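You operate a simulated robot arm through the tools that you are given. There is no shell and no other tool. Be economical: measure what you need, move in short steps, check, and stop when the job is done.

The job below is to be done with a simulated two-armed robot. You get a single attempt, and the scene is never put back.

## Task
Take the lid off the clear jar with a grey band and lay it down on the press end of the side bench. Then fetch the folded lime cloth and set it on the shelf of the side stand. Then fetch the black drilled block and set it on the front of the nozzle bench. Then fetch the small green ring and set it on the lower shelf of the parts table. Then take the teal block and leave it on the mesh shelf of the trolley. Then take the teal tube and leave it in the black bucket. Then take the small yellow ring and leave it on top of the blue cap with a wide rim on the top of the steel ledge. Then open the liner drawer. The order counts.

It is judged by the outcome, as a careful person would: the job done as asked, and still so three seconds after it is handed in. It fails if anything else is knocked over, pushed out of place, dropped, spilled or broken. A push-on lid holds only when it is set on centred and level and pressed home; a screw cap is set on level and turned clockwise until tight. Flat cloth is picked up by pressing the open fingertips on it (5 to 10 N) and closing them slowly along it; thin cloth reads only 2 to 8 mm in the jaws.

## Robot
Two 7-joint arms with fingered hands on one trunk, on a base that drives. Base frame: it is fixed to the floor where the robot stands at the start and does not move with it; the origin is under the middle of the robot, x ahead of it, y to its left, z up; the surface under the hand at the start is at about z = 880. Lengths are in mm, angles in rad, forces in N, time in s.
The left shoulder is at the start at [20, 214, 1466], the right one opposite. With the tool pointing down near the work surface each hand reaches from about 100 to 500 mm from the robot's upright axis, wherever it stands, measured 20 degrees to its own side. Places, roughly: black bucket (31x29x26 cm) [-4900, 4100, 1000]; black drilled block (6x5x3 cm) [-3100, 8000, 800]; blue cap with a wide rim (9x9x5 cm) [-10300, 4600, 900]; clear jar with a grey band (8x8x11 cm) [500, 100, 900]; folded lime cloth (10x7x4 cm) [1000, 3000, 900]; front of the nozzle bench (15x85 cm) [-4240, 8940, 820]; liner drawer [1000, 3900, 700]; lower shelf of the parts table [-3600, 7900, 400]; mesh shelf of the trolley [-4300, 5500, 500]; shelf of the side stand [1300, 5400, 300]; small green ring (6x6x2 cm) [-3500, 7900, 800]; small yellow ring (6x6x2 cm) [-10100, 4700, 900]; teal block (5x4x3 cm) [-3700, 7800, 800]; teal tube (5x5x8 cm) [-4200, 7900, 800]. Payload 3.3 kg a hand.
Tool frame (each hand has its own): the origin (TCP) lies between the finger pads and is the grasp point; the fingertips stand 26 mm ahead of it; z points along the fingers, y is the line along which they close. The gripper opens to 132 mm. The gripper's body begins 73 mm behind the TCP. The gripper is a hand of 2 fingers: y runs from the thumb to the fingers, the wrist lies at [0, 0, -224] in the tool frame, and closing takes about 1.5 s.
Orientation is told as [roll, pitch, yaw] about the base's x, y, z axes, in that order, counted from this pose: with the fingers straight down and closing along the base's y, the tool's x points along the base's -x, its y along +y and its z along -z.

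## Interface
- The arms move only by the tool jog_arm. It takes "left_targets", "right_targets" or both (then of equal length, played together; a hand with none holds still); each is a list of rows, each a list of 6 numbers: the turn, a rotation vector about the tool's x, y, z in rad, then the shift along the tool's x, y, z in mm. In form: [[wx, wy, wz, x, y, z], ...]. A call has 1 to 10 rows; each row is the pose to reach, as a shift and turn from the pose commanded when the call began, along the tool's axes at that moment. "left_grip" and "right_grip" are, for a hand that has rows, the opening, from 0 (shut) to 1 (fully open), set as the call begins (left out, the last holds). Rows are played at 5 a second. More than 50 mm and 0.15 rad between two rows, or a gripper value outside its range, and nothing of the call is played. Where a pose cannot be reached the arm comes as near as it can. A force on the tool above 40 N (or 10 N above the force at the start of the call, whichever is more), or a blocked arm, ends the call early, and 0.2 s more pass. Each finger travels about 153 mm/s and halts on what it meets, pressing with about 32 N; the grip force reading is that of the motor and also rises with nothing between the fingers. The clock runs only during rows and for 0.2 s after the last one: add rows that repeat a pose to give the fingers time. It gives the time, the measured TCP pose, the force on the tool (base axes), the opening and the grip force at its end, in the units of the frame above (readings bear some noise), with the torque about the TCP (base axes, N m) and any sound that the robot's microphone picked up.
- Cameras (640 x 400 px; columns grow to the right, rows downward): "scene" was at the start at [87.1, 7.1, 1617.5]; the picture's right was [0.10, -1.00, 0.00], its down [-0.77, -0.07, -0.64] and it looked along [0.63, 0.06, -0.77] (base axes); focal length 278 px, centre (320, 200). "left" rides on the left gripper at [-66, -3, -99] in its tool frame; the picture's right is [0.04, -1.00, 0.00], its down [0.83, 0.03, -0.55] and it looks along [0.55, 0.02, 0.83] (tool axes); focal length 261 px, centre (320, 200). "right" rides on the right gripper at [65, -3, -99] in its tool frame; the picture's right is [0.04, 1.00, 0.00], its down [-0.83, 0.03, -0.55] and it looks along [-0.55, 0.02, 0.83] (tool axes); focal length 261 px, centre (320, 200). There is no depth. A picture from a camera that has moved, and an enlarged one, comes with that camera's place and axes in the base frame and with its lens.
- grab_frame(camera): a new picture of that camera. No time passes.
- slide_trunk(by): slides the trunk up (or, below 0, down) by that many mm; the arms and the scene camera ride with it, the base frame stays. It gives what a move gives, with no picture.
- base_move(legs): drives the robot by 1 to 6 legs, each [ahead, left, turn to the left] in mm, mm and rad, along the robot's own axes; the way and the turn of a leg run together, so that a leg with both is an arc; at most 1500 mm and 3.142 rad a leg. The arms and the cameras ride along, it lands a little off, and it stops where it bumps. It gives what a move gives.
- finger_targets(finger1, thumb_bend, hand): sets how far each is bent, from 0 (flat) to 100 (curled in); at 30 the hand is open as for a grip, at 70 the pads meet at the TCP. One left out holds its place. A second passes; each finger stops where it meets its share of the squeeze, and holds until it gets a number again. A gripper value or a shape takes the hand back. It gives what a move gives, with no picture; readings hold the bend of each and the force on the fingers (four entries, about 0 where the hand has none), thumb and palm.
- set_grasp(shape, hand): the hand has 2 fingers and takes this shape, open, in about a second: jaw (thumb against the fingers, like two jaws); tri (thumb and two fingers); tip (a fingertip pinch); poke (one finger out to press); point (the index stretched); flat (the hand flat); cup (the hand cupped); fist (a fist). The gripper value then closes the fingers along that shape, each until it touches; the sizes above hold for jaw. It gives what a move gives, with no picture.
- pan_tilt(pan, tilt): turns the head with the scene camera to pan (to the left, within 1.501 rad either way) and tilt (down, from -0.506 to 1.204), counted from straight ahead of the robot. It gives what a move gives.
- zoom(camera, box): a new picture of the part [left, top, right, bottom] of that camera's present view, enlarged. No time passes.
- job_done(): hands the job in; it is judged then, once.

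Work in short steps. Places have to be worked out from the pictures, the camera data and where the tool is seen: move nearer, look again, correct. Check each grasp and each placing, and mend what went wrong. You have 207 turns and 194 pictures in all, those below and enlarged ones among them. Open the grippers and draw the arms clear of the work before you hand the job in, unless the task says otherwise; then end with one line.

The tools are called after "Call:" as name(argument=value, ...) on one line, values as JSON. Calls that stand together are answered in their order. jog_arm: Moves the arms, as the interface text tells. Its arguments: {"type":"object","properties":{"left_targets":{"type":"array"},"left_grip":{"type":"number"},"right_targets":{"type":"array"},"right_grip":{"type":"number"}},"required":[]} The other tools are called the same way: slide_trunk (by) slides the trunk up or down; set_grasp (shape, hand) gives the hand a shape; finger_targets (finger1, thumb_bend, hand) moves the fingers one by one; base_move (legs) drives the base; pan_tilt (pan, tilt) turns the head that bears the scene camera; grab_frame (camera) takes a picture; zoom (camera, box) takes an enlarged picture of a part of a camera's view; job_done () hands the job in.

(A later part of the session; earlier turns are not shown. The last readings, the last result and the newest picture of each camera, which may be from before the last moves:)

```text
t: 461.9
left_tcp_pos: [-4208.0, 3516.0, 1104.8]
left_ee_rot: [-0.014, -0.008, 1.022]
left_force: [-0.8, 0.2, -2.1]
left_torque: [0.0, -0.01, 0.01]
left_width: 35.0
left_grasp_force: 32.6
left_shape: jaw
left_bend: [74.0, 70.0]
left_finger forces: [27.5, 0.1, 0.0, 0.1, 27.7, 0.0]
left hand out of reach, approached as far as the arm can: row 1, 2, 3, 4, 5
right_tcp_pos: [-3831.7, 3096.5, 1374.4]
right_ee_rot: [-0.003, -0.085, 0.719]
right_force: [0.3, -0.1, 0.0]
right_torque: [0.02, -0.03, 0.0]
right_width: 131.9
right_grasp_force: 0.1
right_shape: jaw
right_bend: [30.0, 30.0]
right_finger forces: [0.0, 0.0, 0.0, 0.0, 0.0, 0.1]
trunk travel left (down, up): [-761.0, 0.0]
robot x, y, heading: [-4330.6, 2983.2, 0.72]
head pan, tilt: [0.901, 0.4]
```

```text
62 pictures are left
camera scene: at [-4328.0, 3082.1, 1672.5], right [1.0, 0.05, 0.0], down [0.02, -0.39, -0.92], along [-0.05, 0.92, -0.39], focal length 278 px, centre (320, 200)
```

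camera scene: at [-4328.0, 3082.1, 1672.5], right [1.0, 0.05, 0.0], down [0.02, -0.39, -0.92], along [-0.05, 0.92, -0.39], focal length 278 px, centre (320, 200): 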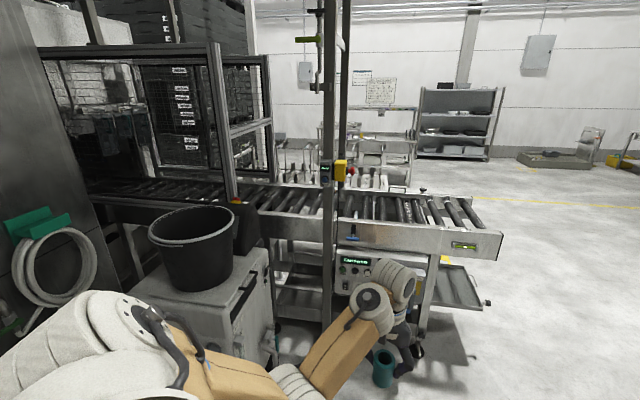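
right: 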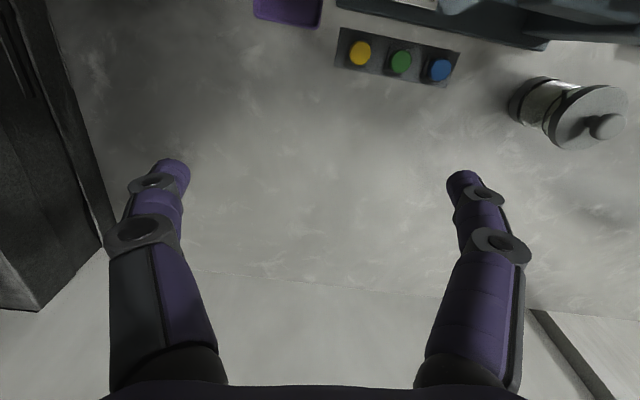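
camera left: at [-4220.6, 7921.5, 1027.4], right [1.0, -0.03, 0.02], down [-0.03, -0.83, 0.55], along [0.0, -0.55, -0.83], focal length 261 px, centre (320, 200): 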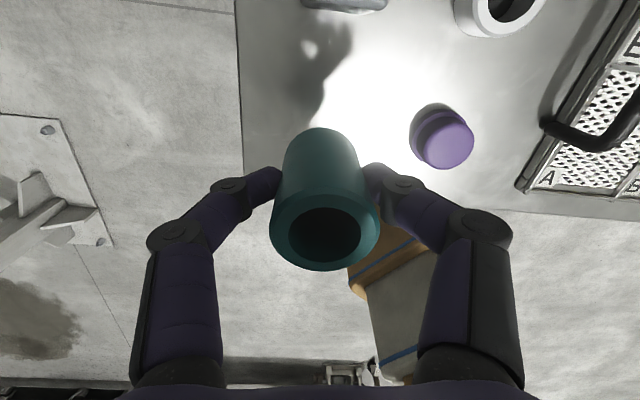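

The tool-down height is limited here, so I'll tilt the hand forward to clear the rim. I'm moving to a standoff south of the unit, then tilting about 1 rad while raising.

Call:
base_move(legs=[[0, 0, 0.48], [-12, 493, 0]])

Call:
jog_arm(left_targets=[[0, -0.13, 0, 0, 0, -12], [0, -0.26, 0, 0, 0, -24], [0, -0.39, 0, 0, 0, -36], [0, -0.52, 0, 0, 0, -48], [0, -0.65, 0, 0, 0, -60], [0, -0.78, 0, 0, 0, -72], [0, -0.91, 0, 0, 0, -84], [0, -1.0, 0, 0, 0, -95], [0, -1.0, 0, 0, 0, -105], [0, -1.0, 0, 0, 0, -105]])

Call:
pan_tilt(pan=0.4, tilt=0.5)

Call:
grab_frame(camera="scene")

Call:
grab_frame(camera="left")

```text
t: 466.2
left_tcp_pos: [-4936.1, 3684.1, 1105.4]
left_ee_rot: [-0.014, -0.01, 1.5]
left_force: [-0.4, -0.1, -1.8]
left_torque: [-0.03, 0.0, -0.02]
left_width: 35.0
left_grasp_force: 31.8
left_shape: jaw
left_bend: [74.0, 70.0]
left_finger forces: [27.3, 0.0, 0.0, 0.0, 27.4, 0.0]
right_tcp_pos: [-4409.3, 3485.4, 1374.6]
right_ee_rot: [0.001, -0.084, 1.201]
right_force: [-0.3, -0.3, -0.5]
right_torque: [-0.02, 0.01, -0.03]
right_width: 132.0
right_grasp_force: 0.1
right_shape: jaw
right_bend: [30.0, 30.0]
right_finger forces: [0.1, 0.1, 0.0, 0.1, 0.1, 0.0]
trunk travel left (down, up): [-761.0, 0.0]
robot x, y, heading: [-4800.5, 3151.8, 1.199]
head pan, tilt: [0.901, 0.4]
```

```text
t: 468.4
left_tcp_pos: [-4926.5, 3679.2, 1204.0]
left_ee_rot: [-0.05, -0.984, 1.528]
left_force: [0.0, -0.1, -1.1]
left_torque: [-0.05, -0.01, -0.03]
left_width: 34.9
left_grasp_force: 32.0
left_shape: jaw
left_bend: [74.0, 70.0]
left_finger forces: [27.2, 0.0, 0.0, 0.0, 27.5, 0.1]
left hand out of reach, approached as far as the arm can: row 8, 9
right_tcp_pos: [-4409.5, 3485.1, 1374.4]
right_ee_rot: [0.0, -0.084, 1.203]
right_force: [-0.1, 0.1, 1.3]
right_torque: [-0.02, -0.01, 0.03]
right_width: 131.8
right_grasp_force: 0.1
right_shape: jaw
right_bend: [30.0, 30.0]
right_finger forces: [0.0, 0.0, 0.0, 0.1, 0.0, 0.1]
trunk travel left (down, up): [-761.0, 0.0]
robot x, y, heading: [-4803.1, 3153.4, 1.202]
head pan, tilt: [0.901, 0.4]
```

```text
t: 469.3
left_tcp_pos: [-4926.4, 3679.5, 1202.4]
left_ee_rot: [-0.048, -0.984, 1.521]
left_force: [-0.4, -0.1, -1.9]
left_torque: [-0.01, -0.02, -0.01]
left_width: 34.9
left_grasp_force: 32.2
left_shape: jaw
left_bend: [74.0, 70.0]
left_finger forces: [27.3, 0.0, 0.0, 0.0, 27.4, 0.1]
right_tcp_pos: [-4407.7, 3485.3, 1374.3]
right_ee_rot: [0.001, -0.085, 1.201]
right_force: [0.4, 0.0, 0.1]
right_torque: [0.02, -0.01, 0.02]
right_width: 132.0
right_grasp_force: 0.2
right_shape: jaw
right_bend: [30.0, 30.0]
right_finger forces: [0.0, 0.1, 0.1, 0.0, 0.0, 0.1]
trunk travel left (down, up): [-761.0, 0.0]
robot x, y, heading: [-4797.6, 3156.3, 1.202]
head pan, tilt: [0.4, 0.499]
```

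```text
61 pictures are left
camera scene: at [-4799.2, 3254.7, 1663.4], right [1.0, 0.03, 0.0], down [0.01, -0.48, -0.88], along [-0.03, 0.88, -0.48], focal length 278 px, centre (320, 200)
```

scene: 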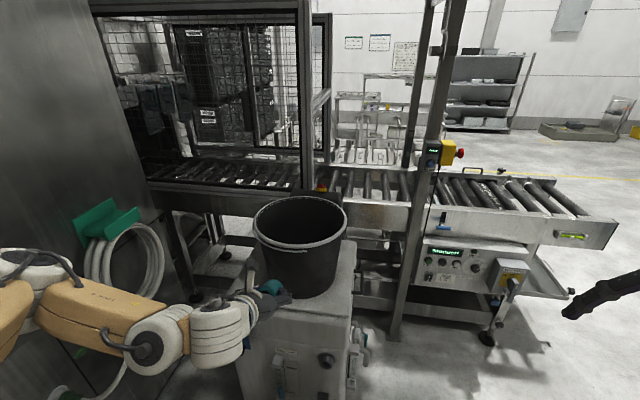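

```text
60 pictures are left
camera left: at [-4930.2, 3633.3, 1312.9], right [0.99, -0.11, -0.01], down [-0.1, -0.92, -0.39], along [0.04, 0.39, -0.92], focal length 261 px, centre (320, 200)
```

left: 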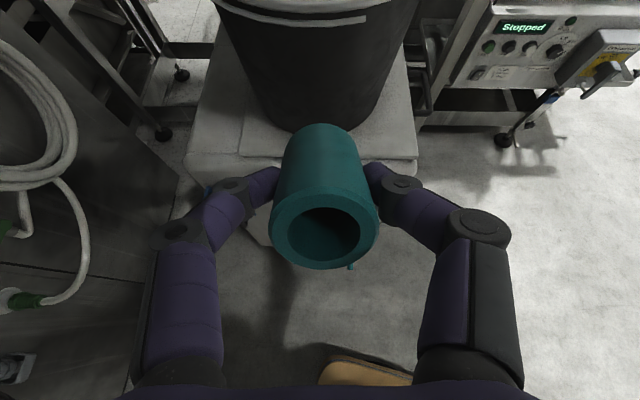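

The rim is triangulated at [-4894, 4047, 1148], and the tube's low edge is only a few mm above that. I'm tilting further and raising for margin.

Call:
jog_arm(left_targets=[[0, -0.1, 0, -13, 0, -8], [0, -0.2, 0, -27, 0, -17], [0, -0.3, 0, -42, 0, -27], [0, -0.3, 0, -46, 0, -30], [0, -0.3, 0, -46, 0, -30]])

Call:
zoom(camera="scene", box=[180, 180, 400, 320])

```text
t: 470.5
left_tcp_pos: [-4914.5, 3759.2, 1294.8]
left_ee_rot: [-0.046, -1.303, 1.54]
left_force: [0.0, 0.7, -2.5]
left_torque: [0.01, 0.05, -0.02]
left_width: 34.6
left_grasp_force: 31.9
left_shape: jaw
left_bend: [74.0, 70.0]
left_finger forces: [28.0, 0.0, 0.1, 0.0, 28.6, 0.0]
left hand out of reach, approached as far as the arm can: row 1, 2, 3, 4, 5
right_tcp_pos: [-4406.6, 3485.3, 1373.2]
right_ee_rot: [0.001, -0.084, 1.2]
right_force: [-0.2, 0.5, -0.2]
right_torque: [0.02, 0.03, 0.01]
right_width: 131.9
right_grasp_force: 0.0
right_shape: jaw
right_bend: [30.0, 30.0]
right_finger forces: [0.0, 0.1, 0.1, 0.0, 0.0, 0.0]
trunk travel left (down, up): [-761.0, 0.0]
robot x, y, heading: [-4799.9, 3155.1, 1.201]
head pan, tilt: [0.4, 0.499]
```

```text
2.86 times, centred on (290, 250) of scene
camera zoom: at [-4796.3, 3255.3, 1663.3], right [1.0, 0.03, 0.0], down [0.01, -0.48, -0.88], along [-0.03, 0.88, -0.48], focal length 795 px, centre (406, 57)
```

zoom: 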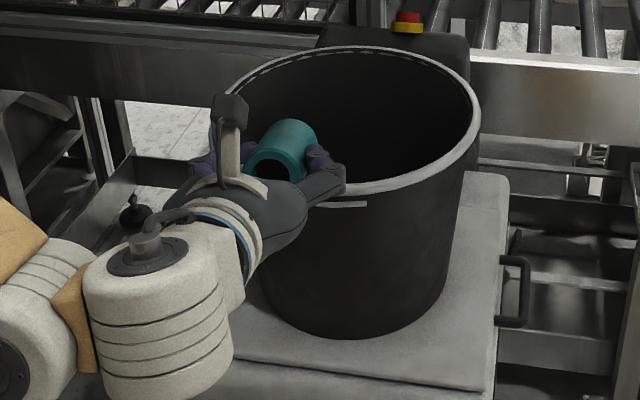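

The tilted hand is now well above the rim at z 1295. I'm advancing the base so the tube is over the bucket's centre.

Call:
base_move(legs=[[264, 81, 0]])

Call:
grab_frame(camera="scene")

Call:
grab_frame(camera="left")

```text
t: 472.5
left_tcp_pos: [-4896.6, 4032.6, 1294.1]
left_ee_rot: [-0.052, -1.3, 1.546]
left_force: [0.1, 0.6, -2.2]
left_torque: [-0.04, -0.02, 0.01]
left_width: 34.6
left_grasp_force: 31.4
left_shape: jaw
left_bend: [74.0, 70.0]
left_finger forces: [27.9, 0.0, 0.1, 0.1, 28.4, 0.1]
right_tcp_pos: [-4389.0, 3760.5, 1374.3]
right_ee_rot: [0.001, -0.082, 1.2]
right_force: [0.0, -0.7, 0.5]
right_torque: [-0.01, -0.02, 0.0]
right_width: 131.9
right_grasp_force: 0.0
right_shape: jaw
right_bend: [30.0, 30.0]
right_finger forces: [0.0, 0.0, 0.0, 0.0, 0.0, 0.1]
trunk travel left (down, up): [-761.0, 0.0]
robot x, y, heading: [-4783.4, 3427.5, 1.197]
head pan, tilt: [0.4, 0.499]
```

```text
58 pictures are left
camera scene: at [-4779.6, 3529.5, 1663.3], right [1.0, 0.03, 0.0], down [0.01, -0.48, -0.88], along [-0.02, 0.88, -0.48], focal length 278 px, centre (320, 200)
```

scene: 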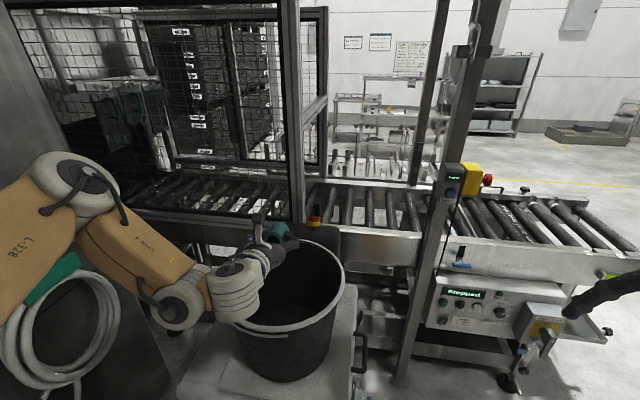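

```text
57 pictures are left
camera left: at [-4900.4, 3955.0, 1384.1], right [1.0, -0.08, -0.03], down [-0.08, -0.75, -0.66], along [0.04, 0.66, -0.75], focal length 261 px, centre (320, 200)
```

left: 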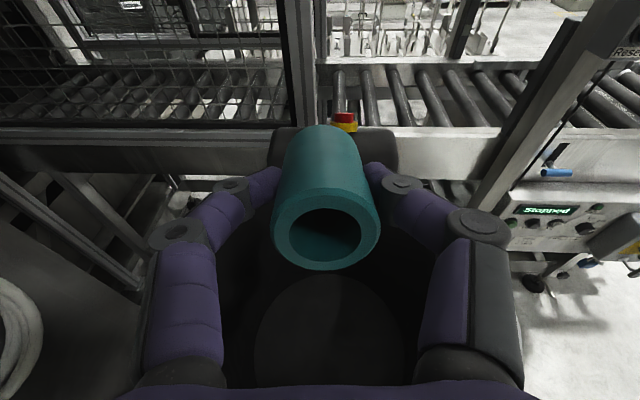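

The tube is over the bucket's middle. I'm lowering into the bucket while bringing the hand back toward upright.

Call:
jog_arm(left_targets=[[0, 0.08, 0, 27, 0, 7.6], [0, 0.16, 0, 55, 0, 15.2], [0, 0.24, 0, 82, 0, 22.8], [0, 0.32, 0, 109, 0, 30.4], [0, 0.4, 0, 137, 0, 38], [0, 0.48, 0, 164, 0, 45.6], [0, 0.56, 0, 191, 0, 53.2], [0, 0.64, 0, 219, 0, 60.8], [0, 0.72, 0, 246, 0, 68.4], [0, 0.8, 0, 273, 0, 76]])

Call:
grab_frame(camera="left")

Call:
zoom(camera="scene", box=[150, 200, 390, 390])

```text
t: 474.7
left_tcp_pos: [-4891.2, 4033.7, 1013.1]
left_ee_rot: [-0.015, -0.503, 1.505]
left_force: [-0.4, 0.5, -2.2]
left_torque: [-0.03, 0.02, 0.03]
left_width: 34.7
left_grasp_force: 31.9
left_shape: jaw
left_bend: [74.0, 70.0]
left_finger forces: [27.3, 0.1, 0.1, 0.0, 27.7, 0.0]
right_tcp_pos: [-4387.6, 3760.8, 1374.9]
right_ee_rot: [0.001, -0.084, 1.199]
right_force: [0.4, 0.1, 0.6]
right_torque: [0.03, -0.03, 0.01]
right_width: 131.8
right_grasp_force: 0.0
right_shape: jaw
right_bend: [30.0, 30.0]
right_finger forces: [0.0, 0.0, 0.0, 0.0, 0.1, 0.0]
trunk travel left (down, up): [-761.0, 0.0]
robot x, y, heading: [-4782.3, 3427.0, 1.199]
head pan, tilt: [0.4, 0.499]
```

```text
56 pictures are left
camera left: at [-4889.7, 4043.0, 1131.1], right [0.99, -0.11, -0.01], down [-0.11, -0.99, 0.08], along [-0.01, -0.08, -1.0], focal length 261 px, centre (320, 200)
```

left: 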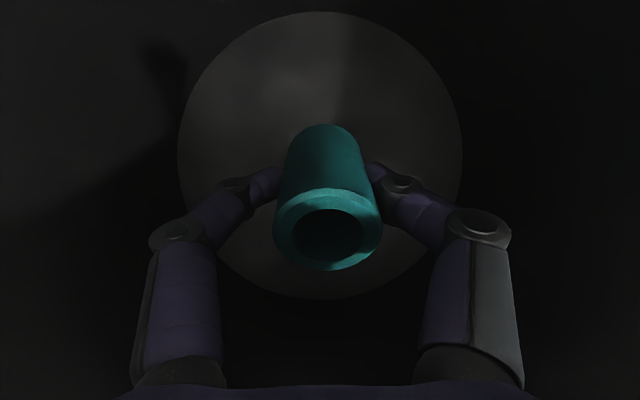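

```text
2.11 times, centred on (270, 295) of scene
camera zoom: at [-4778.9, 3528.8, 1663.6], right [1.0, 0.03, 0.0], down [0.01, -0.48, -0.88], along [-0.02, 0.88, -0.48], focal length 586 px, centre (425, 0)
```

zoom: 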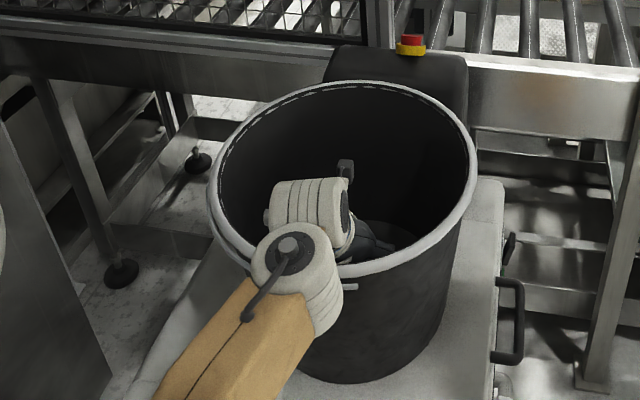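

The tube hangs inside the bucket about 6 cm above its floor. The wrist is near the rim, so I release here and then retrace upward.

Call:
jog_arm(left_targets=[[0, 0.05, 0, 0, 0, 6], [0, 0.08, 0, 0, 0, 12], [0, 0.08, 0, 0, 0, 12]])

Call:
jog_arm(left_targets=[[0, 0, 0, 0, 0, 0], [0, 0, 0, 0, 0, 0], [0, 0, 0, 0, 0, 0], [0, 0, 0, 0, 0, 0], [0, 0, 0, 0, 0, 0]], left_grip=0.6)

Call:
grab_frame(camera="left")

```text
t: 475.5
left_tcp_pos: [-4892.5, 4039.2, 1001.0]
left_ee_rot: [-0.015, -0.421, 1.504]
left_force: [-0.2, -0.6, -2.7]
left_torque: [0.0, -0.02, 0.02]
left_width: 34.7
left_grasp_force: 32.1
left_shape: jaw
left_bend: [74.0, 70.0]
left_finger forces: [27.2, 0.1, 0.1, 0.0, 27.8, 0.0]
right_tcp_pos: [-4389.2, 3760.2, 1375.1]
right_ee_rot: [0.0, -0.083, 1.2]
right_force: [-0.4, -0.1, -1.3]
right_torque: [0.0, 0.02, 0.0]
right_width: 132.0
right_grasp_force: 0.0
right_shape: jaw
right_bend: [30.0, 30.0]
right_finger forces: [0.1, 0.0, 0.1, 0.0, 0.1, 0.0]
trunk travel left (down, up): [-761.0, 0.0]
robot x, y, heading: [-4781.1, 3430.3, 1.198]
head pan, tilt: [0.4, 0.499]
```

```text
t: 476.7
left_tcp_pos: [-4891.8, 4039.1, 1001.5]
left_ee_rot: [-0.013, -0.423, 1.506]
left_force: [0.7, 0.8, 0.8]
left_torque: [0.02, -0.01, -0.03]
left_width: 78.6
left_grasp_force: 0.2
left_shape: jaw
left_bend: [71.0, 70.0]
left_finger forces: [0.0, 0.0, 0.0, 0.0, 0.0, 0.0]
right_tcp_pos: [-4388.8, 3760.5, 1374.1]
right_ee_rot: [0.001, -0.083, 1.199]
right_force: [0.2, -0.1, 0.0]
right_torque: [-0.02, 0.01, -0.05]
right_width: 131.9
right_grasp_force: 0.1
right_shape: jaw
right_bend: [30.0, 30.0]
right_finger forces: [0.0, 0.1, 0.0, 0.0, 0.0, 0.0]
trunk travel left (down, up): [-761.0, 0.0]
robot x, y, heading: [-4782.2, 3430.8, 1.203]
head pan, tilt: [0.4, 0.499]
```

```text
54 pictures are left
camera left: at [-4889.0, 4058.1, 1118.2], right [0.99, -0.11, 0.0], down [-0.11, -0.98, 0.16], along [-0.02, -0.16, -0.99], focal length 261 px, centre (320, 200)
```

left: 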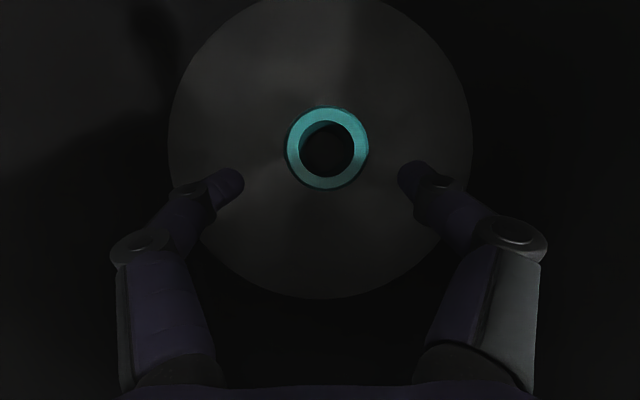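

The tube is standing upright on the bucket's floor. I'm retracing: rising while tilting forward, then backing out.

Call:
jog_arm(left_targets=[[0, -0.085, 0, -12, 0, -27], [0, -0.17, 0, -24, 0, -53], [0, -0.26, 0, -36, 0, -80], [0, -0.34, 0, -48, 0, -107], [0, -0.43, 0, -60, 0, -134], [0, -0.52, 0, -72, 0, -160], [0, -0.61, 0, -84, 0, -187], [0, -0.7, 0, -96, 0, -214], [0, -0.79, 0, -108, 0, -240], [0, -0.88, 0, -118, 0, -265]])

Call:
base_move(legs=[[-420, -155, 0]])

Call:
grab_frame(camera="scene")

```text
t: 478.6
left_tcp_pos: [-4945.5, 4057.7, 1263.4]
left_ee_rot: [0.339, -1.199, 1.227]
left_force: [-0.3, -0.2, 0.0]
left_torque: [0.0, 0.04, -0.01]
left_width: 79.0
left_grasp_force: 0.0
left_shape: jaw
left_bend: [71.0, 70.0]
left_finger forces: [0.0, 0.0, 0.0, 0.0, 0.0, 0.1]
right_tcp_pos: [-4389.3, 3760.1, 1374.7]
right_ee_rot: [0.002, -0.085, 1.199]
right_force: [-0.3, -0.2, 0.2]
right_torque: [0.01, -0.01, 0.02]
right_width: 131.9
right_grasp_force: 0.0
right_shape: jaw
right_bend: [30.0, 30.0]
right_finger forces: [0.0, 0.0, 0.1, 0.0, 0.0, 0.0]
trunk travel left (down, up): [-761.0, 0.0]
robot x, y, heading: [-4782.2, 3427.0, 1.203]
head pan, tilt: [0.4, 0.499]
stopped in row 9 (left hand): the arm was blocked; the commanded pose is now the measured one
```

```text
t: 481.3
left_tcp_pos: [-4952.8, 3606.0, 1265.6]
left_ee_rot: [0.337, -1.2, 1.22]
left_force: [-0.3, -0.3, 0.7]
left_torque: [-0.04, 0.01, 0.01]
left_width: 78.7
left_grasp_force: 0.1
left_shape: jaw
left_bend: [71.0, 70.0]
left_finger forces: [0.0, 0.0, 0.1, 0.0, 0.0, 0.0]
right_tcp_pos: [-4396.7, 3304.7, 1375.0]
right_ee_rot: [0.001, -0.086, 1.195]
right_force: [-0.4, -0.2, -0.4]
right_torque: [0.01, 0.02, -0.02]
right_width: 131.8
right_grasp_force: 0.0
right_shape: jaw
right_bend: [30.0, 30.0]
right_finger forces: [0.0, 0.0, 0.1, 0.0, 0.0, 0.0]
trunk travel left (down, up): [-761.0, 0.0]
robot x, y, heading: [-4788.9, 2975.4, 1.19]
head pan, tilt: [0.4, 0.499]
```

```text
53 pictures are left
camera scene: at [-4789.4, 3076.3, 1663.4], right [1.0, 0.02, 0.0], down [0.01, -0.48, -0.88], along [-0.02, 0.88, -0.48], focal length 278 px, centre (320, 200)
```

scene: 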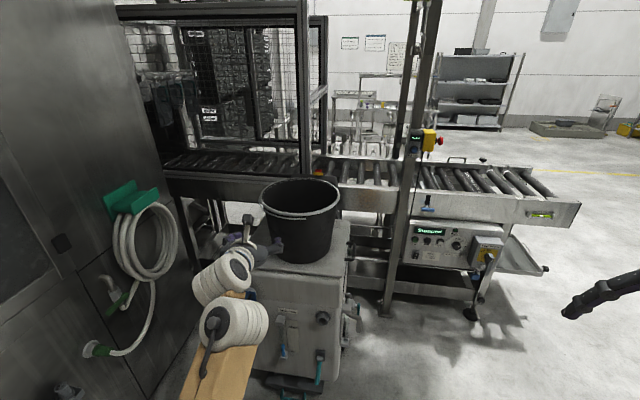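

The bucket is undisturbed with the tube inside. I'm bringing the hand back to upright, then turning west to find the steel ledge.

Call:
jog_arm(left_targets=[[0.03, 0.12, 0.02, 19, -2, 7], [0.06, 0.24, 0.04, 37, -5, 14], [0.089, 0.356, 0.06, 56, -7, 20], [0.118, 0.475, 0.081, 74, -10, 27], [0.148, 0.594, 0.101, 93, -12, 34], [0.177, 0.713, 0.121, 112, -14, 41], [0.207, 0.83, 0.141, 130, -17, 48], [0.236, 0.95, 0.162, 149, -19, 54], [0.266, 1.07, 0.182, 167, -22, 61], [0.2955, 1.188, 0.202, 186, -24, 68]])

Call:
base_move(legs=[[-370, -140, 0], [0, 0, 1.95]])

Call:
pan_tilt(pan=-0.2, tilt=0.25)

Call:
grab_frame(camera="scene")

```text
t: 483.5
left_tcp_pos: [-4953.7, 3606.2, 1065.0]
left_ee_rot: [0.0, 0.002, 1.222]
left_force: [0.8, 0.9, -0.6]
left_torque: [-0.01, 0.0, 0.02]
left_width: 78.8
left_grasp_force: 0.1
left_shape: jaw
left_bend: [71.0, 70.0]
left_finger forces: [0.0, 0.0, 0.0, 0.0, 0.0, 0.1]
right_tcp_pos: [-4398.3, 3305.1, 1375.5]
right_ee_rot: [0.0, -0.083, 1.193]
right_force: [-0.1, 0.4, 0.1]
right_torque: [0.01, -0.05, 0.01]
right_width: 131.8
right_grasp_force: 0.1
right_shape: jaw
right_bend: [30.0, 30.0]
right_finger forces: [0.1, 0.0, 0.0, 0.0, 0.0, 0.1]
trunk travel left (down, up): [-761.0, 0.0]
robot x, y, heading: [-4789.5, 2974.4, 1.187]
head pan, tilt: [0.4, 0.499]
```

```text
t: 490.7
left_tcp_pos: [-5316.1, 2187.4, 1063.9]
left_ee_rot: [-0.001, 0.0, -3.092]
left_force: [-0.4, 0.7, 0.3]
left_torque: [0.01, -0.03, 0.01]
left_width: 78.8
left_grasp_force: 0.0
left_shape: jaw
left_bend: [71.0, 70.0]
left_finger forces: [0.1, 0.1, 0.0, 0.1, 0.0, 0.1]
right_tcp_pos: [-5252.8, 2815.2, 1374.6]
right_ee_rot: [-0.001, -0.084, -3.121]
right_force: [0.5, -1.2, -0.2]
right_torque: [0.01, -0.03, -0.01]
right_width: 132.0
right_grasp_force: 0.1
right_shape: jaw
right_bend: [30.0, 30.0]
right_finger forces: [0.1, 0.0, 0.0, 0.0, 0.0, 0.0]
trunk travel left (down, up): [-761.0, 0.0]
robot x, y, heading: [-4794.7, 2578.7, -3.118]
head pan, tilt: [0.4, 0.499]
```

```text
t: 491.7
left_tcp_pos: [-5314.1, 2186.7, 1064.2]
left_ee_rot: [0.0, -0.002, -3.092]
left_force: [0.7, 0.0, 0.6]
left_torque: [0.0, 0.02, 0.01]
left_width: 79.2
left_grasp_force: 0.0
left_shape: jaw
left_bend: [71.0, 70.0]
left_finger forces: [0.0, 0.0, 0.1, 0.1, 0.0, 0.0]
right_tcp_pos: [-5252.5, 2815.6, 1374.6]
right_ee_rot: [0.002, -0.084, -3.121]
right_force: [0.3, -0.1, 0.5]
right_torque: [-0.02, -0.02, 0.0]
right_width: 132.0
right_grasp_force: 0.1
right_shape: jaw
right_bend: [30.0, 30.0]
right_finger forces: [0.1, 0.1, 0.0, 0.0, 0.1, 0.1]
trunk travel left (down, up): [-761.0, 0.0]
robot x, y, heading: [-4796.0, 2578.6, -3.128]
head pan, tilt: [-0.201, 0.25]
```

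```text
52 pictures are left
camera scene: at [-4898.5, 2595.4, 1686.5], right [0.18, 0.98, 0.0], down [0.24, -0.04, -0.97], along [-0.95, 0.17, -0.25], focal length 278 px, centre (320, 200)
```

scene: 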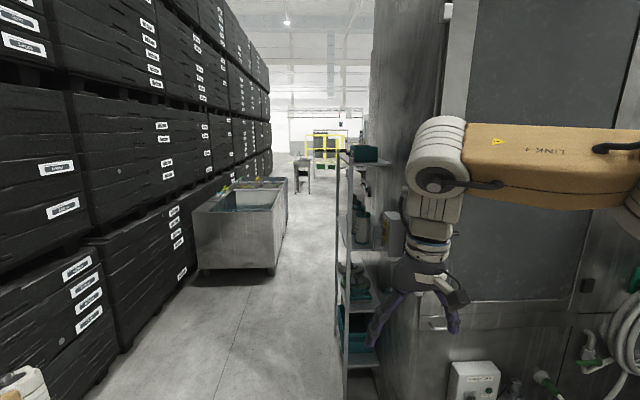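

A corridor leads west between wash bins and the machine. I'm zooming to judge its width.

Call:
zoom(camera="scene", box=[180, 100, 400, 300])

```text
2.00 times, centred on (290, 200) of scene
camera zoom: at [-4898.5, 2595.4, 1686.5], right [0.18, 0.98, 0.0], down [0.24, -0.04, -0.97], along [-0.95, 0.17, -0.25], focal length 556 px, centre (380, 200)
```

zoom: 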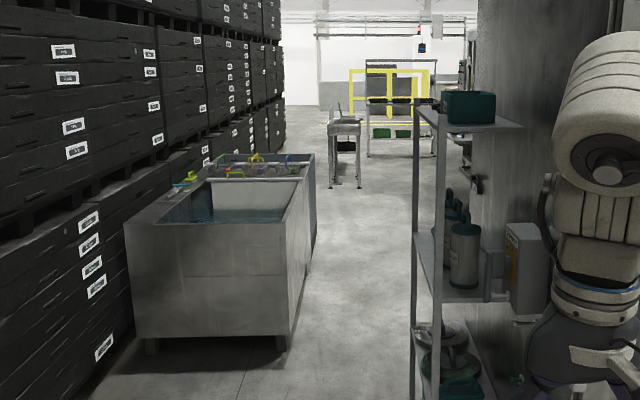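

There's enough room if I turn so the arms stay slim on the north side. I'm advancing in stages past the shelf, then looking again.

Call:
base_move(legs=[[0, 0, 0.62], [1095, -755, 0], [1065, -795, 0], [162, -719, 0]])

Call:
pan_tilt(pan=-0.8, tilt=0.3)

Call:
grab_frame(camera="scene")

```text
t: 508.2
left_tcp_pos: [-7763.7, 1989.5, 1066.0]
left_ee_rot: [0.002, -0.001, -2.414]
left_force: [0.0, 0.5, -0.1]
left_torque: [-0.03, 0.04, -0.02]
left_width: 79.0
left_grasp_force: 0.0
left_shape: jaw
left_bend: [71.0, 70.0]
left_finger forces: [0.0, 0.1, 0.1, 0.0, 0.0, 0.0]
right_tcp_pos: [-8108.4, 2517.2, 1375.9]
right_ee_rot: [0.002, -0.088, -2.441]
right_force: [0.0, 0.1, 0.5]
right_torque: [-0.02, 0.02, -0.01]
right_width: 132.2
right_grasp_force: 0.2
right_shape: jaw
right_bend: [30.0, 30.0]
right_finger forces: [0.0, 0.1, 0.1, 0.0, 0.0, 0.0]
trunk travel left (down, up): [-761.0, 0.0]
robot x, y, heading: [-7604.8, 2619.8, -2.441]
head pan, tilt: [-0.201, 0.25]
stopped in leg 4: the robot was blocked; the commanded pose is now the measured one
```

```text
t: 509.2
left_tcp_pos: [-7764.0, 1987.7, 1063.9]
left_ee_rot: [-0.001, 0.0, -2.41]
left_force: [-0.2, -1.1, 0.6]
left_torque: [0.02, -0.03, -0.01]
left_width: 79.3
left_grasp_force: 0.1
left_shape: jaw
left_bend: [71.0, 70.0]
left_finger forces: [0.0, 0.1, 0.0, 0.0, 0.0, 0.0]
right_tcp_pos: [-8110.0, 2516.2, 1375.1]
right_ee_rot: [-0.001, -0.084, -2.441]
right_force: [-0.3, -0.4, 0.1]
right_torque: [0.02, 0.01, -0.01]
right_width: 131.9
right_grasp_force: 0.1
right_shape: jaw
right_bend: [30.0, 30.0]
right_finger forces: [0.0, 0.0, 0.0, 0.0, 0.1, 0.0]
trunk travel left (down, up): [-761.0, 0.0]
robot x, y, heading: [-7610.6, 2618.7, -2.447]
head pan, tilt: [-0.799, 0.3]
```

```text
50 pictures are left
camera scene: at [-7708.1, 2621.3, 1681.8], right [0.1, 0.99, 0.0], down [0.29, -0.03, -0.96], along [-0.95, 0.1, -0.3], focal length 278 px, centre (320, 200)
```

scene: 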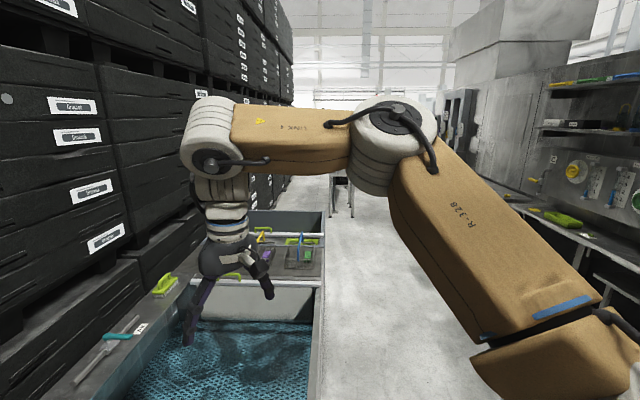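

The base bumped the sink's corner and stopped. I'm backing off east, shifting north to clear it, then going west; the steel counter is on the north side around y 4500.

Call:
base_move(legs=[[-92, 77, 0], [-257, -307, 0], [869, -988, 0]])

Call:
pan_tilt(pan=-1.2, tilt=0.3)

Call:
grab_frame(camera="scene")

```text
t: 518.7
left_tcp_pos: [-8953.6, 2610.5, 1065.3]
left_ee_rot: [0.0, 0.001, -2.441]
left_force: [0.4, -0.5, 0.1]
left_torque: [0.02, 0.01, 0.0]
left_width: 79.1
left_grasp_force: 0.1
left_shape: jaw
left_bend: [71.0, 70.0]
left_finger forces: [0.1, 0.1, 0.0, 0.1, 0.1, 0.1]
right_tcp_pos: [-9284.2, 3148.6, 1375.9]
right_ee_rot: [0.001, -0.088, -2.47]
right_force: [0.1, 0.3, 0.0]
right_torque: [0.03, 0.02, 0.0]
right_width: 131.9
right_grasp_force: 0.1
right_shape: jaw
right_bend: [30.0, 30.0]
right_finger forces: [0.1, 0.1, 0.0, 0.1, 0.0, 0.0]
trunk travel left (down, up): [-761.0, 0.0]
robot x, y, heading: [-8781.0, 3236.3, -2.472]
head pan, tilt: [-0.799, 0.3]
```

```text
t: 519.5
left_tcp_pos: [-8952.9, 2608.7, 1063.2]
left_ee_rot: [0.002, 0.001, -2.442]
left_force: [0.0, 0.1, -0.6]
left_torque: [0.05, 0.0, 0.02]
left_width: 79.0
left_grasp_force: 0.1
left_shape: jaw
left_bend: [71.0, 70.0]
left_finger forces: [0.0, 0.0, 0.0, 0.1, 0.0, 0.0]
right_tcp_pos: [-9283.5, 3147.8, 1374.9]
right_ee_rot: [0.001, -0.085, -2.468]
right_force: [-0.4, -0.5, 0.1]
right_torque: [0.01, 0.02, 0.01]
right_width: 132.0
right_grasp_force: 0.0
right_shape: jaw
right_bend: [30.0, 30.0]
right_finger forces: [0.1, 0.0, 0.0, 0.0, 0.0, 0.0]
trunk travel left (down, up): [-761.0, 0.0]
robot x, y, heading: [-8780.5, 3235.8, -2.469]
head pan, tilt: [-1.201, 0.3]
```

```text
49 pictures are left
camera scene: at [-8866.7, 3276.9, 1681.8], right [0.51, 0.86, 0.0], down [0.26, -0.15, -0.96], along [-0.82, 0.48, -0.3], focal length 278 px, centre (320, 200)
```

scene: 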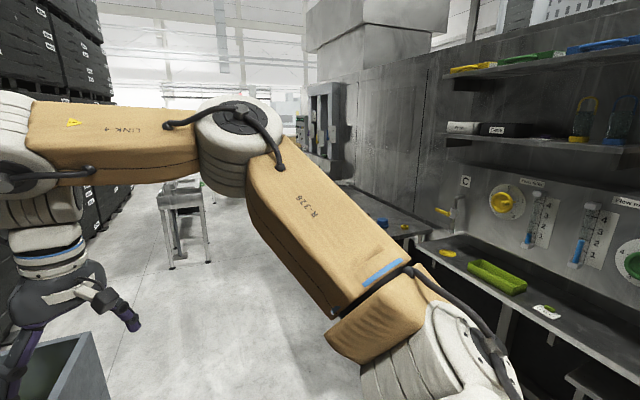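

I'm zooming on the ledge further along, where blue and yellow items appear.

Call:
zoom(camera="scene", box=[330, 160, 480, 260])

```text
4.00 times, centred on (405, 210) of scene
camera zoom: at [-8866.7, 3276.9, 1681.8], right [0.51, 0.86, 0.0], down [0.26, -0.15, -0.96], along [-0.82, 0.48, -0.3], focal length 1112 px, centre (-20, 160)
```

zoom: 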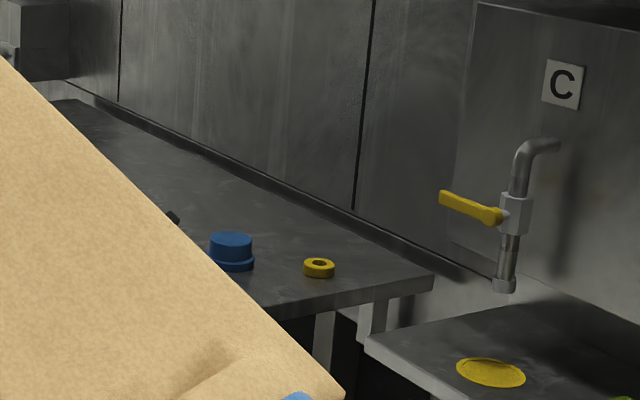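

The blue cap and yellow ring stand on the ledge at about [-10282, 4647] and [-10142, 4729]. I'm turning to face north and approaching to a standoff.

Call:
base_move(legs=[[0, 0, -2.244], [620, 977, 0]])

Call:
pan_tilt(pan=0.3, tilt=0.6)

Call:
grab_frame(camera="scene")

Call:
grab_frame(camera="left")

```text
t: 530.8
left_tcp_pos: [-10089.6, 4432.3, 1064.5]
left_ee_rot: [-0.003, 0.0, 1.556]
left_force: [-1.1, -0.1, 0.4]
left_torque: [-0.01, 0.0, 0.0]
left_width: 79.0
left_grasp_force: 0.0
left_shape: jaw
left_bend: [71.0, 70.0]
left_finger forces: [0.0, 0.0, 0.0, 0.0, 0.0, 0.0]
right_tcp_pos: [-9467.5, 4329.8, 1376.2]
right_ee_rot: [-0.001, -0.086, 1.526]
right_force: [0.2, -0.1, 0.6]
right_torque: [0.03, -0.02, 0.0]
right_width: 131.7
right_grasp_force: 0.0
right_shape: jaw
right_bend: [30.0, 30.0]
right_finger forces: [0.0, 0.0, 0.0, 0.1, 0.0, 0.0]
trunk travel left (down, up): [-761.0, 0.0]
robot x, y, heading: [-9732.1, 3887.1, 1.528]
head pan, tilt: [-1.201, 0.3]
```

```text
t: 532.4
left_tcp_pos: [-10089.8, 4433.6, 1064.0]
left_ee_rot: [0.001, -0.001, 1.554]
left_force: [-0.4, -0.4, 0.7]
left_torque: [0.0, -0.01, 0.0]
left_width: 79.1
left_grasp_force: 0.0
left_shape: jaw
left_bend: [71.0, 70.0]
left_finger forces: [0.0, 0.0, 0.0, 0.0, 0.0, 0.1]
right_tcp_pos: [-9467.6, 4329.0, 1375.3]
right_ee_rot: [-0.001, -0.088, 1.528]
right_force: [-0.5, 0.2, 0.0]
right_torque: [-0.01, 0.01, -0.01]
right_width: 131.9
right_grasp_force: 0.0
right_shape: jaw
right_bend: [30.0, 30.0]
right_finger forces: [0.0, 0.0, 0.1, 0.1, 0.1, 0.1]
trunk travel left (down, up): [-761.0, 0.0]
robot x, y, heading: [-9733.9, 3889.6, 1.527]
head pan, tilt: [0.3, 0.6]
```

```text
47 pictures are left
camera scene: at [-9752.8, 3985.9, 1654.3], right [0.97, 0.25, 0.0], down [0.14, -0.55, -0.82], along [-0.21, 0.8, -0.57], focal length 278 px, centre (320, 200)
```

scene: 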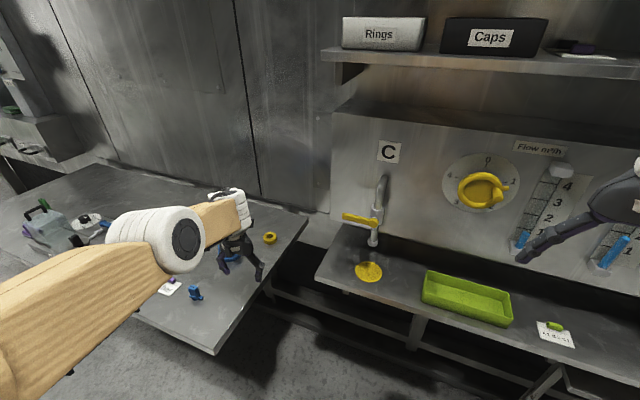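

```text
46 pictures are left
camera left: at [-10085.7, 4498.2, 1163.8], right [1.0, -0.06, 0.0], down [-0.05, -0.83, 0.55], along [-0.03, -0.55, -0.83], focal length 261 px, centre (320, 200)
```

left: 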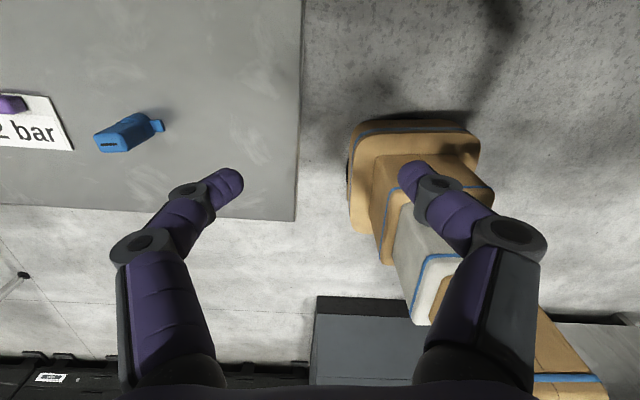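

The ledge's right edge is x≈-10110 and front y≈4280, with the ring near [-10165, 4745]. I'll work from the ledge's right side: turning to heading 1.0 and shifting the arm left.

Call:
base_move(legs=[[0, 0, -0.53]])

Call:
jog_arm(left_targets=[[0, 0, -0.06, 36, 24, 0], [0, 0, -0.12, 72, 49, 0], [0, 0, -0.18, 108, 73, 0], [0, 0, -0.24, 144, 98, 0], [0, 0, -0.3, 180, 122, 0], [0, 0, -0.36, 217, 147, 0], [0, 0, -0.42, 253, 171, 0], [0, 0, -0.48, 289, 196, 0], [0, 0, -0.54, 325, 220, 0], [0, 0, -0.54, 325, 220, 0]])

Call:
base_move(legs=[[280, 180, 0]])

Call:
grab_frame(camera="left")

Call:
pan_tilt(pan=0.9, tilt=0.75)

Call:
grab_frame(camera="scene")

```text
t: 534.3
left_tcp_pos: [-9758.4, 4540.5, 1064.2]
left_ee_rot: [0.002, -0.001, 1.014]
left_force: [-0.3, 0.0, -0.9]
left_torque: [-0.02, -0.02, -0.02]
left_width: 79.0
left_grasp_force: 0.0
left_shape: jaw
left_bend: [71.0, 70.0]
left_finger forces: [0.0, 0.1, 0.0, 0.1, 0.0, 0.0]
right_tcp_pos: [-9278.4, 4129.4, 1374.8]
right_ee_rot: [0.0, -0.086, 0.986]
right_force: [-0.7, 0.2, -0.9]
right_torque: [0.03, 0.0, 0.04]
right_width: 131.6
right_grasp_force: 0.0
right_shape: jaw
right_bend: [30.0, 30.0]
right_finger forces: [0.0, 0.0, 0.1, 0.0, 0.1, 0.2]
trunk travel left (down, up): [-761.0, 0.0]
robot x, y, heading: [-9733.5, 3893.1, 0.982]
head pan, tilt: [0.3, 0.6]
```

```text
t: 536.5
left_tcp_pos: [-10119.0, 4381.3, 1066.2]
left_ee_rot: [0.002, -0.002, 1.555]
left_force: [-0.4, 0.0, -0.3]
left_torque: [0.01, 0.0, 0.0]
left_width: 79.2
left_grasp_force: 0.1
left_shape: jaw
left_bend: [71.0, 70.0]
left_finger forces: [0.1, 0.1, 0.1, 0.0, 0.0, 0.1]
left hand out of reach, approached as far as the arm can: row 2
right_tcp_pos: [-9276.4, 4129.4, 1375.3]
right_ee_rot: [0.001, -0.084, 0.986]
right_force: [0.5, 0.2, -0.1]
right_torque: [0.0, 0.02, -0.01]
right_width: 131.8
right_grasp_force: 0.1
right_shape: jaw
right_bend: [30.0, 30.0]
right_finger forces: [0.1, 0.0, 0.0, 0.0, 0.0, 0.0]
trunk travel left (down, up): [-761.0, 0.0]
robot x, y, heading: [-9733.1, 3887.6, 0.984]
head pan, tilt: [0.3, 0.6]
```

```text
t: 538.7
left_tcp_pos: [-10109.0, 4713.9, 1066.6]
left_ee_rot: [0.001, 0.002, 1.551]
left_force: [0.2, 0.5, 0.4]
left_torque: [-0.02, 0.05, 0.0]
left_width: 79.3
left_grasp_force: 0.2
left_shape: jaw
left_bend: [71.0, 70.0]
left_finger forces: [0.0, 0.0, 0.0, 0.1, 0.0, 0.0]
right_tcp_pos: [-9267.5, 4459.9, 1374.9]
right_ee_rot: [-0.002, -0.087, 0.985]
right_force: [-0.3, 0.3, -1.0]
right_torque: [-0.04, 0.03, 0.01]
right_width: 132.0
right_grasp_force: 0.0
right_shape: jaw
right_bend: [30.0, 30.0]
right_finger forces: [0.0, 0.1, 0.1, 0.0, 0.1, 0.0]
trunk travel left (down, up): [-761.0, 0.0]
robot x, y, heading: [-9719.6, 4222.9, 0.981]
head pan, tilt: [0.3, 0.6]
```

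```text
45 pictures are left
camera left: at [-10104.5, 4778.9, 1164.6], right [1.0, -0.06, 0.0], down [-0.05, -0.83, 0.55], along [-0.03, -0.55, -0.83], focal length 261 px, centre (320, 200)
```

left: 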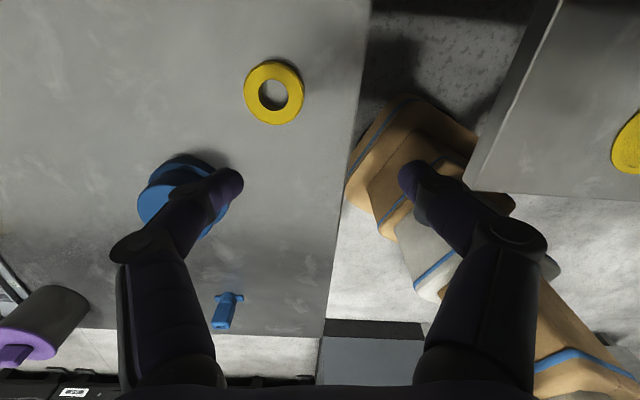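

```text
t: 539.7
left_tcp_pos: [-10110.0, 4713.9, 1066.4]
left_ee_rot: [0.0, 0.001, 1.552]
left_force: [0.8, 0.6, -0.6]
left_torque: [0.0, 0.0, 0.02]
left_width: 78.9
left_grasp_force: 0.1
left_shape: jaw
left_bend: [71.0, 70.0]
left_finger forces: [0.1, 0.0, 0.1, 0.0, 0.0, 0.1]
right_tcp_pos: [-9267.7, 4460.3, 1376.3]
right_ee_rot: [0.0, -0.086, 0.984]
right_force: [-0.4, 1.2, -1.0]
right_torque: [-0.03, -0.02, -0.01]
right_width: 131.9
right_grasp_force: 0.1
right_shape: jaw
right_bend: [30.0, 30.0]
right_finger forces: [0.0, 0.2, 0.0, 0.0, 0.0, 0.0]
trunk travel left (down, up): [-761.0, 0.0]
robot x, y, heading: [-9721.8, 4220.6, 0.978]
head pan, tilt: [0.901, 0.75]
```

```text
44 pictures are left
camera scene: at [-9740.1, 4309.0, 1641.4], right [0.95, 0.31, 0.0], down [0.21, -0.65, -0.73], along [-0.22, 0.7, -0.68], focal length 278 px, centre (320, 200)
```

scene: 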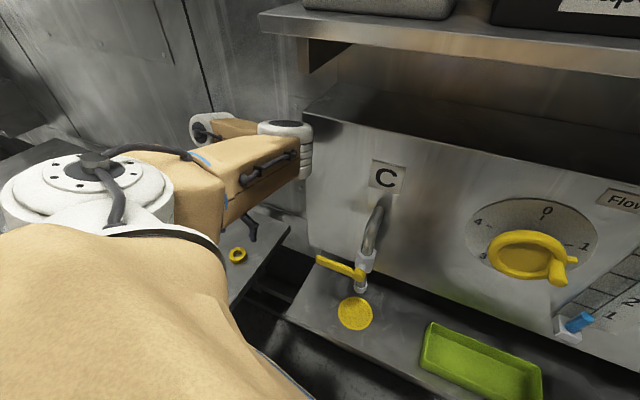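

The ring triangulates to about [-10149, 4732], top near z 915. I'm lowering the trunk and moving over it.

Call:
jog_arm(left_targets=[[0, 0, 0, -9, 20, 0], [0, 0, 0, -18, 39, 0], [0, 0, 0, -18, 39, 0]])

Call:
slide_trunk(by=-85)

Call:
grab_frame(camera="left")

```text
t: 540.5
left_tcp_pos: [-10146.9, 4733.4, 1063.9]
left_ee_rot: [0.002, 0.0, 1.552]
left_force: [0.9, 0.2, 0.5]
left_torque: [-0.06, 0.02, -0.01]
left_width: 78.9
left_grasp_force: 0.1
left_shape: jaw
left_bend: [71.0, 70.0]
left_finger forces: [0.0, 0.0, 0.0, 0.0, 0.1, 0.0]
right_tcp_pos: [-9267.2, 4460.6, 1374.3]
right_ee_rot: [0.001, -0.084, 0.984]
right_force: [0.2, 0.1, -0.2]
right_torque: [0.02, 0.01, 0.0]
right_width: 131.9
right_grasp_force: 0.0
right_shape: jaw
right_bend: [30.0, 30.0]
right_finger forces: [0.0, 0.0, 0.1, 0.0, 0.0, 0.0]
trunk travel left (down, up): [-761.0, 0.0]
robot x, y, heading: [-9720.5, 4225.1, 0.977]
head pan, tilt: [0.901, 0.75]
```

```text
t: 541.7
left_tcp_pos: [-10147.0, 4732.6, 979.5]
left_ee_rot: [0.0, 0.0, 1.552]
left_force: [-0.3, -0.2, 0.0]
left_torque: [0.04, 0.01, -0.01]
left_width: 79.1
left_grasp_force: 0.1
left_shape: jaw
left_bend: [71.0, 70.0]
left_finger forces: [0.0, 0.0, 0.0, 0.0, 0.1, 0.1]
right_tcp_pos: [-9266.7, 4460.1, 1290.4]
right_ee_rot: [0.001, -0.084, 0.984]
right_force: [0.7, -0.4, -0.2]
right_torque: [0.0, -0.03, 0.0]
right_width: 131.7
right_grasp_force: 0.1
right_shape: jaw
right_bend: [30.0, 30.0]
right_finger forces: [0.0, 0.0, 0.1, 0.0, 0.0, 0.1]
trunk travel left (down, up): [-676.0, 85.0]
robot x, y, heading: [-9718.2, 4222.9, 0.979]
head pan, tilt: [0.901, 0.75]
```

```text
43 pictures are left
camera left: at [-10143.3, 4797.2, 1079.9], right [1.0, -0.06, 0.0], down [-0.05, -0.83, 0.55], along [-0.03, -0.55, -0.83], focal length 261 px, centre (320, 200)
```

left: 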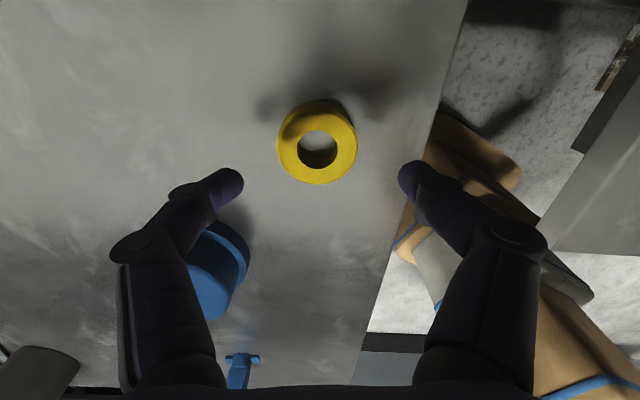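

The ring top is at z≈922. I'm descending to grip it near its base and closing.

Call:
jog_arm(left_targets=[[0, 0, 0, 0, 1, 20], [0, 0, 0, 0, 1, 40], [0, 0, 0, 0, 1, 47], [0, 0, 0, 0, 1, 47]])

Call:
grab_frame(camera="left")

```text
t: 542.7
left_tcp_pos: [-10150.6, 4733.2, 933.1]
left_ee_rot: [0.001, -0.001, 1.55]
left_force: [-0.2, 0.2, 0.2]
left_torque: [-0.04, 0.03, 0.02]
left_width: 78.8
left_grasp_force: 0.0
left_shape: jaw
left_bend: [71.0, 70.0]
left_finger forces: [0.1, 0.0, 0.1, 0.1, 0.0, 0.0]
right_tcp_pos: [-9267.1, 4460.6, 1290.9]
right_ee_rot: [-0.001, -0.086, 0.984]
right_force: [-0.2, 0.0, -0.3]
right_torque: [0.0, 0.03, -0.01]
right_width: 131.8
right_grasp_force: 0.0
right_shape: jaw
right_bend: [30.0, 30.0]
right_finger forces: [0.0, 0.0, 0.0, 0.0, 0.0, 0.0]
trunk travel left (down, up): [-676.0, 85.0]
robot x, y, heading: [-9719.7, 4221.1, 0.982]
head pan, tilt: [0.901, 0.75]
```

```text
42 pictures are left
camera left: at [-10144.3, 4797.5, 1032.6], right [1.0, -0.06, 0.0], down [-0.05, -0.83, 0.55], along [-0.03, -0.55, -0.83], focal length 261 px, centre (320, 200)
```

left: 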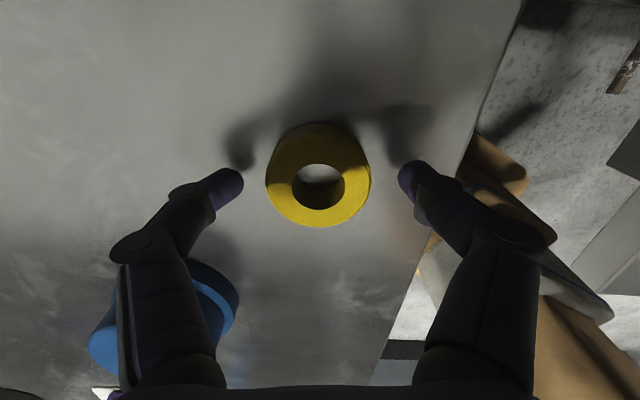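

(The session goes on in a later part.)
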